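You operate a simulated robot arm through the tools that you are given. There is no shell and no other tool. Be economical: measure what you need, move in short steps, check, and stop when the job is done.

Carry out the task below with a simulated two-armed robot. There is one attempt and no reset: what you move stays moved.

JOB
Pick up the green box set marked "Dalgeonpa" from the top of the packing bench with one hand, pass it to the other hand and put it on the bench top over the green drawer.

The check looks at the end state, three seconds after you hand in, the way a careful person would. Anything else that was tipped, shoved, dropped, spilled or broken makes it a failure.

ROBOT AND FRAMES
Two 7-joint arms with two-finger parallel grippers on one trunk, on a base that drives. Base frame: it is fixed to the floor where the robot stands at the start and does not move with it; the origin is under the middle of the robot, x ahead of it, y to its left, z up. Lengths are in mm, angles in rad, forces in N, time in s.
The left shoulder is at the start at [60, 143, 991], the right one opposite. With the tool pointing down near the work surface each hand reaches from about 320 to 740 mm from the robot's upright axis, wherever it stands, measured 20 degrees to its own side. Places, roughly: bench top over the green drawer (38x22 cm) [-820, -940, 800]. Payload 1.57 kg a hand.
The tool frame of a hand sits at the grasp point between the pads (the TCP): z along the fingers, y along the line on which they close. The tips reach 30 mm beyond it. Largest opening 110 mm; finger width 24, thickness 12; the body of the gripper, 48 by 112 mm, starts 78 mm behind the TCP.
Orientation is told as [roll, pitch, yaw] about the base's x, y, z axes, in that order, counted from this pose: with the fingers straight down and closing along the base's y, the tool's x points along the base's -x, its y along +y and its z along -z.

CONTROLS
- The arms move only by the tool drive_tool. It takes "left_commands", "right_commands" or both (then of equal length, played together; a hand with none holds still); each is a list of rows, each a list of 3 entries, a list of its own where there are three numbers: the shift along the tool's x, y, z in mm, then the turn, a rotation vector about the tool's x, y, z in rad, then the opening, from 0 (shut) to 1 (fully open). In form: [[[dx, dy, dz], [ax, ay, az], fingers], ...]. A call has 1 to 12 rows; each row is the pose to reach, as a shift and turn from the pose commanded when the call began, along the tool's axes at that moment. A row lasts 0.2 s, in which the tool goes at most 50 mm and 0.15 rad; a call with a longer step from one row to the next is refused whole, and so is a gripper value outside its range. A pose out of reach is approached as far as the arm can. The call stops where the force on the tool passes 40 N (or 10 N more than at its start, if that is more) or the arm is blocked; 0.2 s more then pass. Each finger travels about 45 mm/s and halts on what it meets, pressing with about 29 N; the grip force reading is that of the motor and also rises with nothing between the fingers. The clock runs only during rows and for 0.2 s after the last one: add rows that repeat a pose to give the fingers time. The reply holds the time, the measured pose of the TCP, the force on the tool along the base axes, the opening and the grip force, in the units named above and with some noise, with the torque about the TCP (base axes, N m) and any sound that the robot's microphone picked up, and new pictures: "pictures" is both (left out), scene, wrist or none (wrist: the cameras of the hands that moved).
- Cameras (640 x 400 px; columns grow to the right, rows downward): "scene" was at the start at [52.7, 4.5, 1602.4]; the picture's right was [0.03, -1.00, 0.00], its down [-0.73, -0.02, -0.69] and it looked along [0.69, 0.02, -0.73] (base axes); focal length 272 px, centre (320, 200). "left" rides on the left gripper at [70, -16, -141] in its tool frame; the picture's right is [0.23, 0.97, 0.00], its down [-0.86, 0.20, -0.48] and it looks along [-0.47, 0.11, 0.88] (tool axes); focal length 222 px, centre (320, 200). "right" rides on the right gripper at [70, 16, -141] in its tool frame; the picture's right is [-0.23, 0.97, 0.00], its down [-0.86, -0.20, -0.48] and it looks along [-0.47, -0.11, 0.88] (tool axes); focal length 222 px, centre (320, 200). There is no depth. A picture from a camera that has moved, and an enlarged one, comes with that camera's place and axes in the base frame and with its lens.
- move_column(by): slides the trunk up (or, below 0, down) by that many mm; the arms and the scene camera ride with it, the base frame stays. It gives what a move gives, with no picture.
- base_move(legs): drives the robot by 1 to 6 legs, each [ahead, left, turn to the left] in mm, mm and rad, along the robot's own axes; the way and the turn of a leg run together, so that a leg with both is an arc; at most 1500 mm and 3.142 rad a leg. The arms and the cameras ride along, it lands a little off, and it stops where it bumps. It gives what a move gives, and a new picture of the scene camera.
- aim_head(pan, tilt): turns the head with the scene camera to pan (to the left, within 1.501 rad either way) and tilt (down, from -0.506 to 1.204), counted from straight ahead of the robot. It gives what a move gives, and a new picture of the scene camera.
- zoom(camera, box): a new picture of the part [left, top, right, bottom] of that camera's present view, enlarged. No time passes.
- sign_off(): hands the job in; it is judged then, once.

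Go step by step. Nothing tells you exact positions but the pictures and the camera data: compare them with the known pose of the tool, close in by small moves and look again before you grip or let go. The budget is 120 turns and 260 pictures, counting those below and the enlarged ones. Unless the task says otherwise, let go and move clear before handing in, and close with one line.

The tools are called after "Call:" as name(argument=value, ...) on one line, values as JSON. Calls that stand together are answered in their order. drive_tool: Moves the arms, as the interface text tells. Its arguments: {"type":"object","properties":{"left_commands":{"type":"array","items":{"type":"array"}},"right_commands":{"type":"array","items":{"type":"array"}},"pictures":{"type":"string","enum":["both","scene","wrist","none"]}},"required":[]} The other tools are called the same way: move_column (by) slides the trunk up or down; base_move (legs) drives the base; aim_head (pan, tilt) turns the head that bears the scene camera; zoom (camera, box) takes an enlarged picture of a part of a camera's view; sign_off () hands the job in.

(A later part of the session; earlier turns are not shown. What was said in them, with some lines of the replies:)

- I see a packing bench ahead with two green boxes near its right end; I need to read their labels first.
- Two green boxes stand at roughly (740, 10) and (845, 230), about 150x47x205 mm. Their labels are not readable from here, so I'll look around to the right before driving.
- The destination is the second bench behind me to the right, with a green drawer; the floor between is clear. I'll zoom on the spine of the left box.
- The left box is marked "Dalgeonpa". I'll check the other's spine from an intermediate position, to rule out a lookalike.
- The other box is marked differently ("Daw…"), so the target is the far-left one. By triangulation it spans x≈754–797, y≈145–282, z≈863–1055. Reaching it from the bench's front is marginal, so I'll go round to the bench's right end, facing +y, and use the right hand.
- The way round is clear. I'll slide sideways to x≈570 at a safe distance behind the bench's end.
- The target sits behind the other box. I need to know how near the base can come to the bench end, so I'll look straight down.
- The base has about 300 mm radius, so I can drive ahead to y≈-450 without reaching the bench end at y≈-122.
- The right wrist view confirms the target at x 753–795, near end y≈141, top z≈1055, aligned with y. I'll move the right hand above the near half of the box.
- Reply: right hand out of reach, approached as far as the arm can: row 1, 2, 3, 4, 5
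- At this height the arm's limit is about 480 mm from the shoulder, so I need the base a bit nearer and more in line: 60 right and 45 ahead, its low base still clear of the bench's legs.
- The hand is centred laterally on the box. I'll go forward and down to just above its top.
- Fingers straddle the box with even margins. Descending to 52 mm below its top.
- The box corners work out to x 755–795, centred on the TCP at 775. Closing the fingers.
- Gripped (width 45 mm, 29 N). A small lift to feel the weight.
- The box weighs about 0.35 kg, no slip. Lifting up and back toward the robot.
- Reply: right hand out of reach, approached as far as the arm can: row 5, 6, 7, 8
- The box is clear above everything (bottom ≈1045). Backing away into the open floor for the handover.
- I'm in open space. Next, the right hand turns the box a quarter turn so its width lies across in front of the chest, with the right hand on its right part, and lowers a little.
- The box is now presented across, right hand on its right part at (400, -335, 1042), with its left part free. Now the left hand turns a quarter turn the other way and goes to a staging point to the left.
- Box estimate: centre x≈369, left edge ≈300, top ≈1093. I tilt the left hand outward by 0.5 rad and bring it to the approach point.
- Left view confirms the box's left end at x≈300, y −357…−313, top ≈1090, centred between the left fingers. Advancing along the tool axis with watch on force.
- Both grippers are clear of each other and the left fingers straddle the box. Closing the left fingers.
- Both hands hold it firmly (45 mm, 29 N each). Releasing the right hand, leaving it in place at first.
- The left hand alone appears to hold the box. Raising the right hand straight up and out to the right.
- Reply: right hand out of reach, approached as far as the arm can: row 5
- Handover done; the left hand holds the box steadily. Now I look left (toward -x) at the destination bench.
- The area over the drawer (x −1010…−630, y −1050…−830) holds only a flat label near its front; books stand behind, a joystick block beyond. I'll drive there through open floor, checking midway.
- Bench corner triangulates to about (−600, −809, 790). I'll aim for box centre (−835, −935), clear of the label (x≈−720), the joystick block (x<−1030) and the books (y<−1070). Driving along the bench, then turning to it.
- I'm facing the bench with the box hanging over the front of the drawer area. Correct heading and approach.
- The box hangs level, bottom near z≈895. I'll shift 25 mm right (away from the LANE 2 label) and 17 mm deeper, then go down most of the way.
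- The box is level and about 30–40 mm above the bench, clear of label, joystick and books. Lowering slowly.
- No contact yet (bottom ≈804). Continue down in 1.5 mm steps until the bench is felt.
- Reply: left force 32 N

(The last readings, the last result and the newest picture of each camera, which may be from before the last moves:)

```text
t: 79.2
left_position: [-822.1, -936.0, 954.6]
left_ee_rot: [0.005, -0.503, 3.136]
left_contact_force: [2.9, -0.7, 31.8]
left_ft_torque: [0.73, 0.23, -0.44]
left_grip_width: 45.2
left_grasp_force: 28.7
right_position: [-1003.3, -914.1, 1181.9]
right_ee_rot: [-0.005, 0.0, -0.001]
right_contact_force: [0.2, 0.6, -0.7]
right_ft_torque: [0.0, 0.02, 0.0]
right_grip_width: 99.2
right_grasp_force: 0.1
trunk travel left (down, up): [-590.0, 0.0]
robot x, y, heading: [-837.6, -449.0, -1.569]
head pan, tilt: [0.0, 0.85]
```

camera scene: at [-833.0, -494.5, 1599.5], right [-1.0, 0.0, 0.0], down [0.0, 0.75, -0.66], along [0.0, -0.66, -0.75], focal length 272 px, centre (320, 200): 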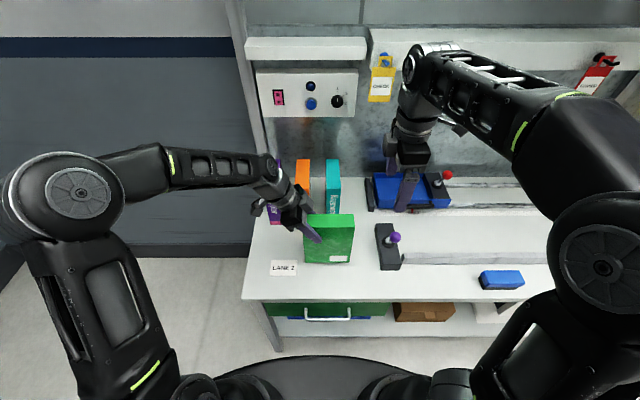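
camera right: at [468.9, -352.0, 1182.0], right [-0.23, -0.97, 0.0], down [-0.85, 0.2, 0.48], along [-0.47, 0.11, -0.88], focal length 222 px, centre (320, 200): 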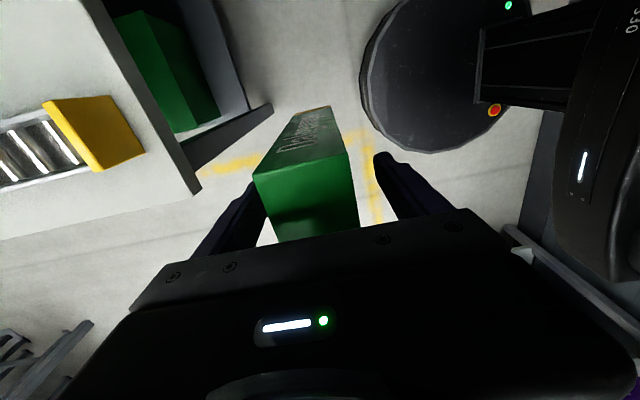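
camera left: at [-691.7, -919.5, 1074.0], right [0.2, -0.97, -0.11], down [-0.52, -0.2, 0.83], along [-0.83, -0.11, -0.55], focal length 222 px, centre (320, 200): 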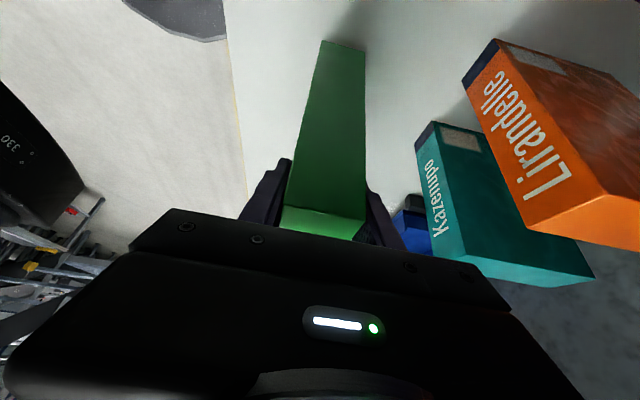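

Bench contact (≈32 N up). Easing up a few mm to relieve the press before release.

Call:
drive_tool(left_commands=[[[-0.7, 0, -1.3], [0, 0, 0], 0], [[-1.3, 0, -2.4], [0, 0, 0], 0], [[-1.3, 0, -2.4], [0, 0, 0], 0]], pictures="both")

Call:
zoom(camera="right", box=[200, 100, 440, 250])

```text
t: 80.0
left_position: [-820.9, -934.7, 953.5]
left_ee_rot: [-0.001, -0.499, 3.139]
left_contact_force: [-3.7, -3.2, 7.9]
left_ft_torque: [-0.8, 0.9, 0.02]
left_grip_width: 45.0
left_grasp_force: 29.0
right_position: [-1004.5, -914.6, 1181.9]
right_ee_rot: [-0.004, 0.0, -0.002]
right_contact_force: [-0.9, -0.6, -0.4]
right_ft_torque: [0.01, 0.01, 0.01]
right_grip_width: 99.0
right_grasp_force: 0.0
trunk travel left (down, up): [-590.0, 0.0]
robot x, y, heading: [-839.2, -446.4, -1.574]
head pan, tilt: [0.0, 0.85]
camera scene: at [-833.5, -493.9, 1599.3], right [-1.0, 0.0, 0.0], down [0.0, 0.75, -0.66], along [0.0, -0.66, -0.75], focal length 272 px, centre (320, 200)
camera left: at [-691.4, -918.6, 1043.5], right [0.2, -0.97, -0.11], down [-0.52, -0.2, 0.83], along [-0.83, -0.11, -0.55], focal length 222 px, centre (320, 200)
```

scene: 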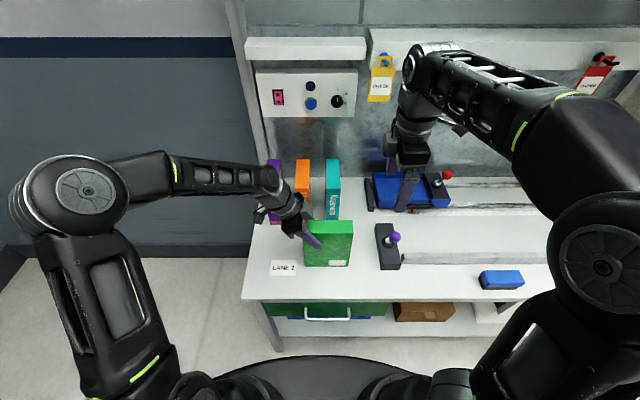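
left: 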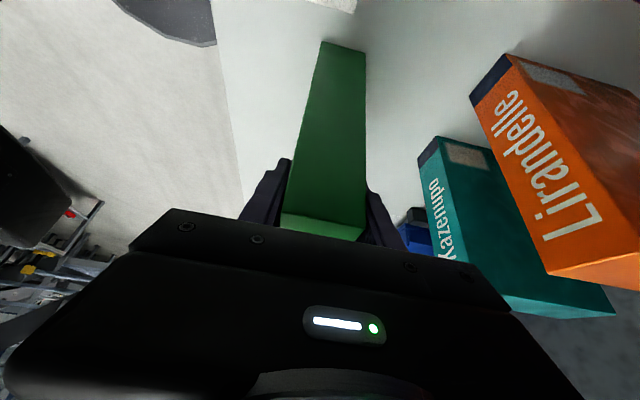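

```text
2.67 times, centred on (320, 175) of right
camera zoom: at [-1074.4, -897.6, 1322.3], right [0.23, 0.97, 0.0], down [0.85, -0.2, 0.48], along [0.47, -0.11, -0.88], focal length 592 px, centre (320, 267)
```

zoom: 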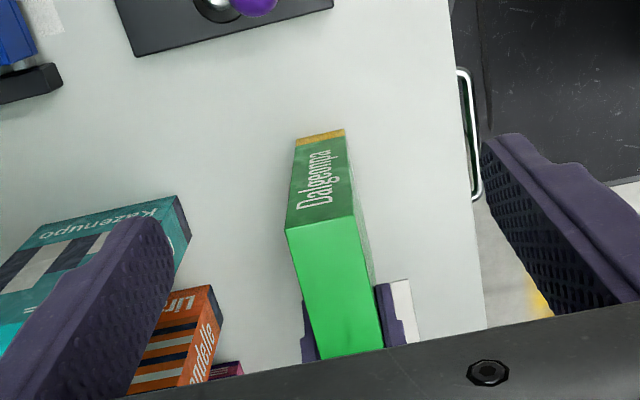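

The box stands on the bench with light contact. Opening the left fingers while holding still.

Call:
drive_tool(left_commands=[[[0, 0, 0], [0, 0, 0], 0.45], [[0, 0, 0], [0, 0, 0], 0.5], [[0, 0, 0], [0, 0, 0], 0.6], [[0, 0, 0], [0, 0, 0], 0.75], [[0, 0, 0], [0, 0, 0], 0.85], [[0, 0, 0], [0, 0, 0], 0.85]], pictures="both")

Call:
zoom(camera="right", box=[200, 100, 440, 250])

```text
t: 81.3
left_position: [-820.4, -935.2, 954.5]
left_ee_rot: [-0.001, -0.503, 3.141]
left_contact_force: [0.1, -0.1, 0.4]
left_ft_torque: [-0.03, 0.03, 0.03]
left_grip_width: 93.4
left_grasp_force: 0.0
right_position: [-1003.5, -915.1, 1181.1]
right_ee_rot: [-0.004, 0.002, -0.001]
right_contact_force: [-0.9, 0.4, -0.2]
right_ft_torque: [0.03, 0.01, -0.01]
right_grip_width: 98.9
right_grasp_force: 0.1
trunk travel left (down, up): [-590.0, 0.0]
robot x, y, heading: [-833.1, -448.5, -1.575]
head pan, tilt: [0.0, 0.85]
camera scene: at [-833.0, -494.2, 1599.5], right [-1.0, 0.0, 0.0], down [0.0, 0.75, -0.66], along [0.0, -0.66, -0.75], focal length 272 px, centre (320, 200)
camera left: at [-691.2, -919.0, 1044.2], right [0.2, -0.97, -0.11], down [-0.52, -0.2, 0.83], along [-0.83, -0.11, -0.55], focal length 222 px, centre (320, 200)
```

scene: 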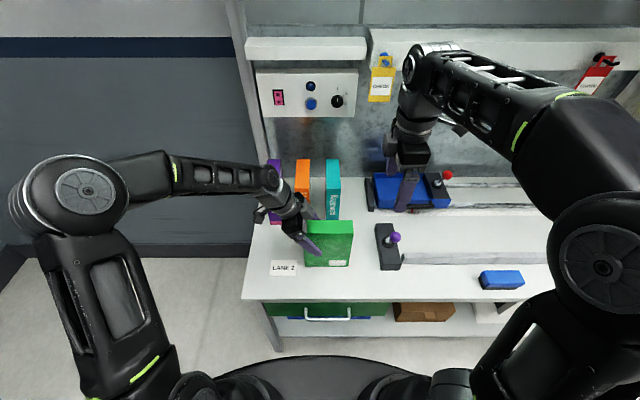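
left: 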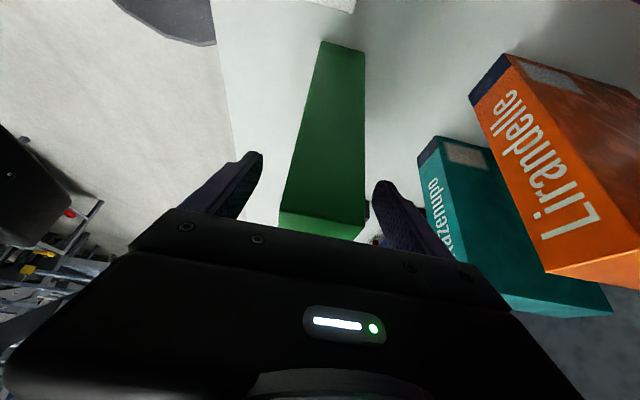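

```text
2.67 times, centred on (320, 175) of right
camera zoom: at [-1073.9, -897.9, 1322.5], right [0.23, 0.97, 0.0], down [0.85, -0.2, 0.48], along [0.47, -0.11, -0.88], focal length 592 px, centre (320, 267)
```

zoom: 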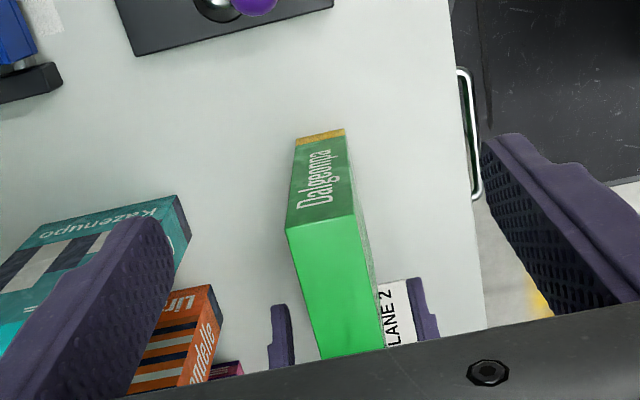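

The box stands free with finger clearance on both sides. Backing the left hand out along its axis, upward and outward.

Call:
drive_tool(left_commands=[[[0, 0, -20], [0, 0, 0], 0.85], [[0, 0, -50], [0, 0, 0], 0.85], [[0, 0, -90], [0, 0, 0], 0.85], [[0, 0, -130], [0, 0, 0], 0.85], [[0, 0, -150], [0, 0, 0], 0.85], [[0, 0, -150], [0, 0, 0], 0.85]], pictures="scene")

Call:
base_move(legs=[[-250, 0, 0]])

Call:
zoom(camera="scene", box=[220, 100, 440, 240])

```text
t: 82.8
left_position: [-748.4, -937.1, 1086.7]
left_ee_rot: [0.0, -0.502, 3.139]
left_contact_force: [-0.6, -0.9, 0.1]
left_ft_torque: [0.01, -0.02, 0.02]
left_grip_width: 93.5
left_grasp_force: 0.1
right_position: [-1003.8, -914.9, 1181.0]
right_ee_rot: [-0.003, 0.002, 0.0]
right_contact_force: [0.6, 0.0, 0.6]
right_ft_torque: [0.02, 0.0, -0.01]
right_grip_width: 99.3
right_grasp_force: 0.1
trunk travel left (down, up): [-590.0, 0.0]
robot x, y, heading: [-834.1, -450.3, -1.573]
head pan, tilt: [0.0, 0.85]
camera scene: at [-833.0, -494.3, 1599.5], right [-1.0, 0.0, 0.0], down [0.0, 0.75, -0.66], along [0.0, -0.66, -0.75], focal length 272 px, centre (320, 200)
```

scene: 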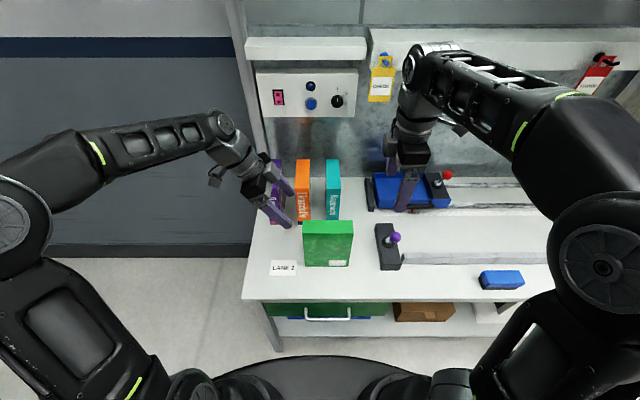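

```text
t: 84.6
left_position: [-748.7, -682.4, 1086.6]
left_ee_rot: [0.001, -0.502, 3.139]
left_contact_force: [0.0, 0.5, 1.2]
left_ft_torque: [0.01, -0.02, 0.0]
left_grip_width: 93.7
left_grasp_force: 0.0
right_position: [-1002.6, -661.5, 1182.4]
right_ee_rot: [-0.006, 0.001, -0.001]
right_contact_force: [0.4, 0.5, -0.3]
right_ft_torque: [-0.02, 0.02, -0.01]
right_grip_width: 99.1
right_grasp_force: 0.1
trunk travel left (down, up): [-590.0, 0.0]
robot x, y, heading: [-835.5, -194.5, -1.577]
head pan, tilt: [0.0, 0.85]
camera scene: at [-832.4, -239.3, 1599.5], right [-1.0, 0.0, 0.0], down [0.0, 0.75, -0.66], along [0.0, -0.66, -0.75], focal length 272 px, centre (320, 200)
```

scene: 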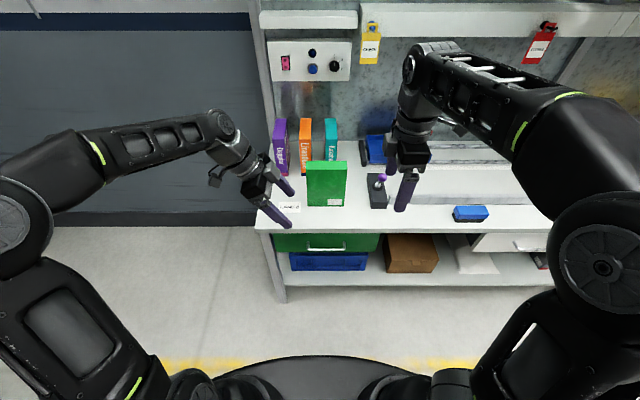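

```text
2.86 times, centred on (330, 170) of scene
camera zoom: at [-832.4, -239.3, 1599.5], right [-1.0, 0.0, 0.0], down [0.0, 0.75, -0.66], along [0.0, -0.66, -0.75], focal length 777 px, centre (291, 286)
```

zoom: 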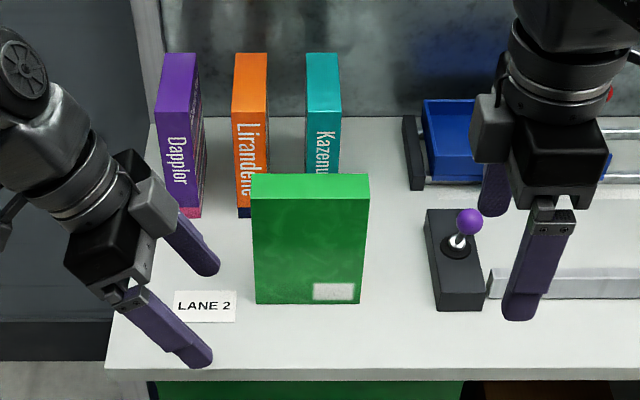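

The Dalgeonpa box stands upright over the green drawer, both hands are clear and nothing else has been touched. Handing in.

Call:
sign_off()

```text
The job is handed in.
```

I picked up the green "Dalgeonpa" box with the right hand, passed it to the left, and stood it upright on the bench top over the green drawer. Both hands are clear, and nothing else was moved.
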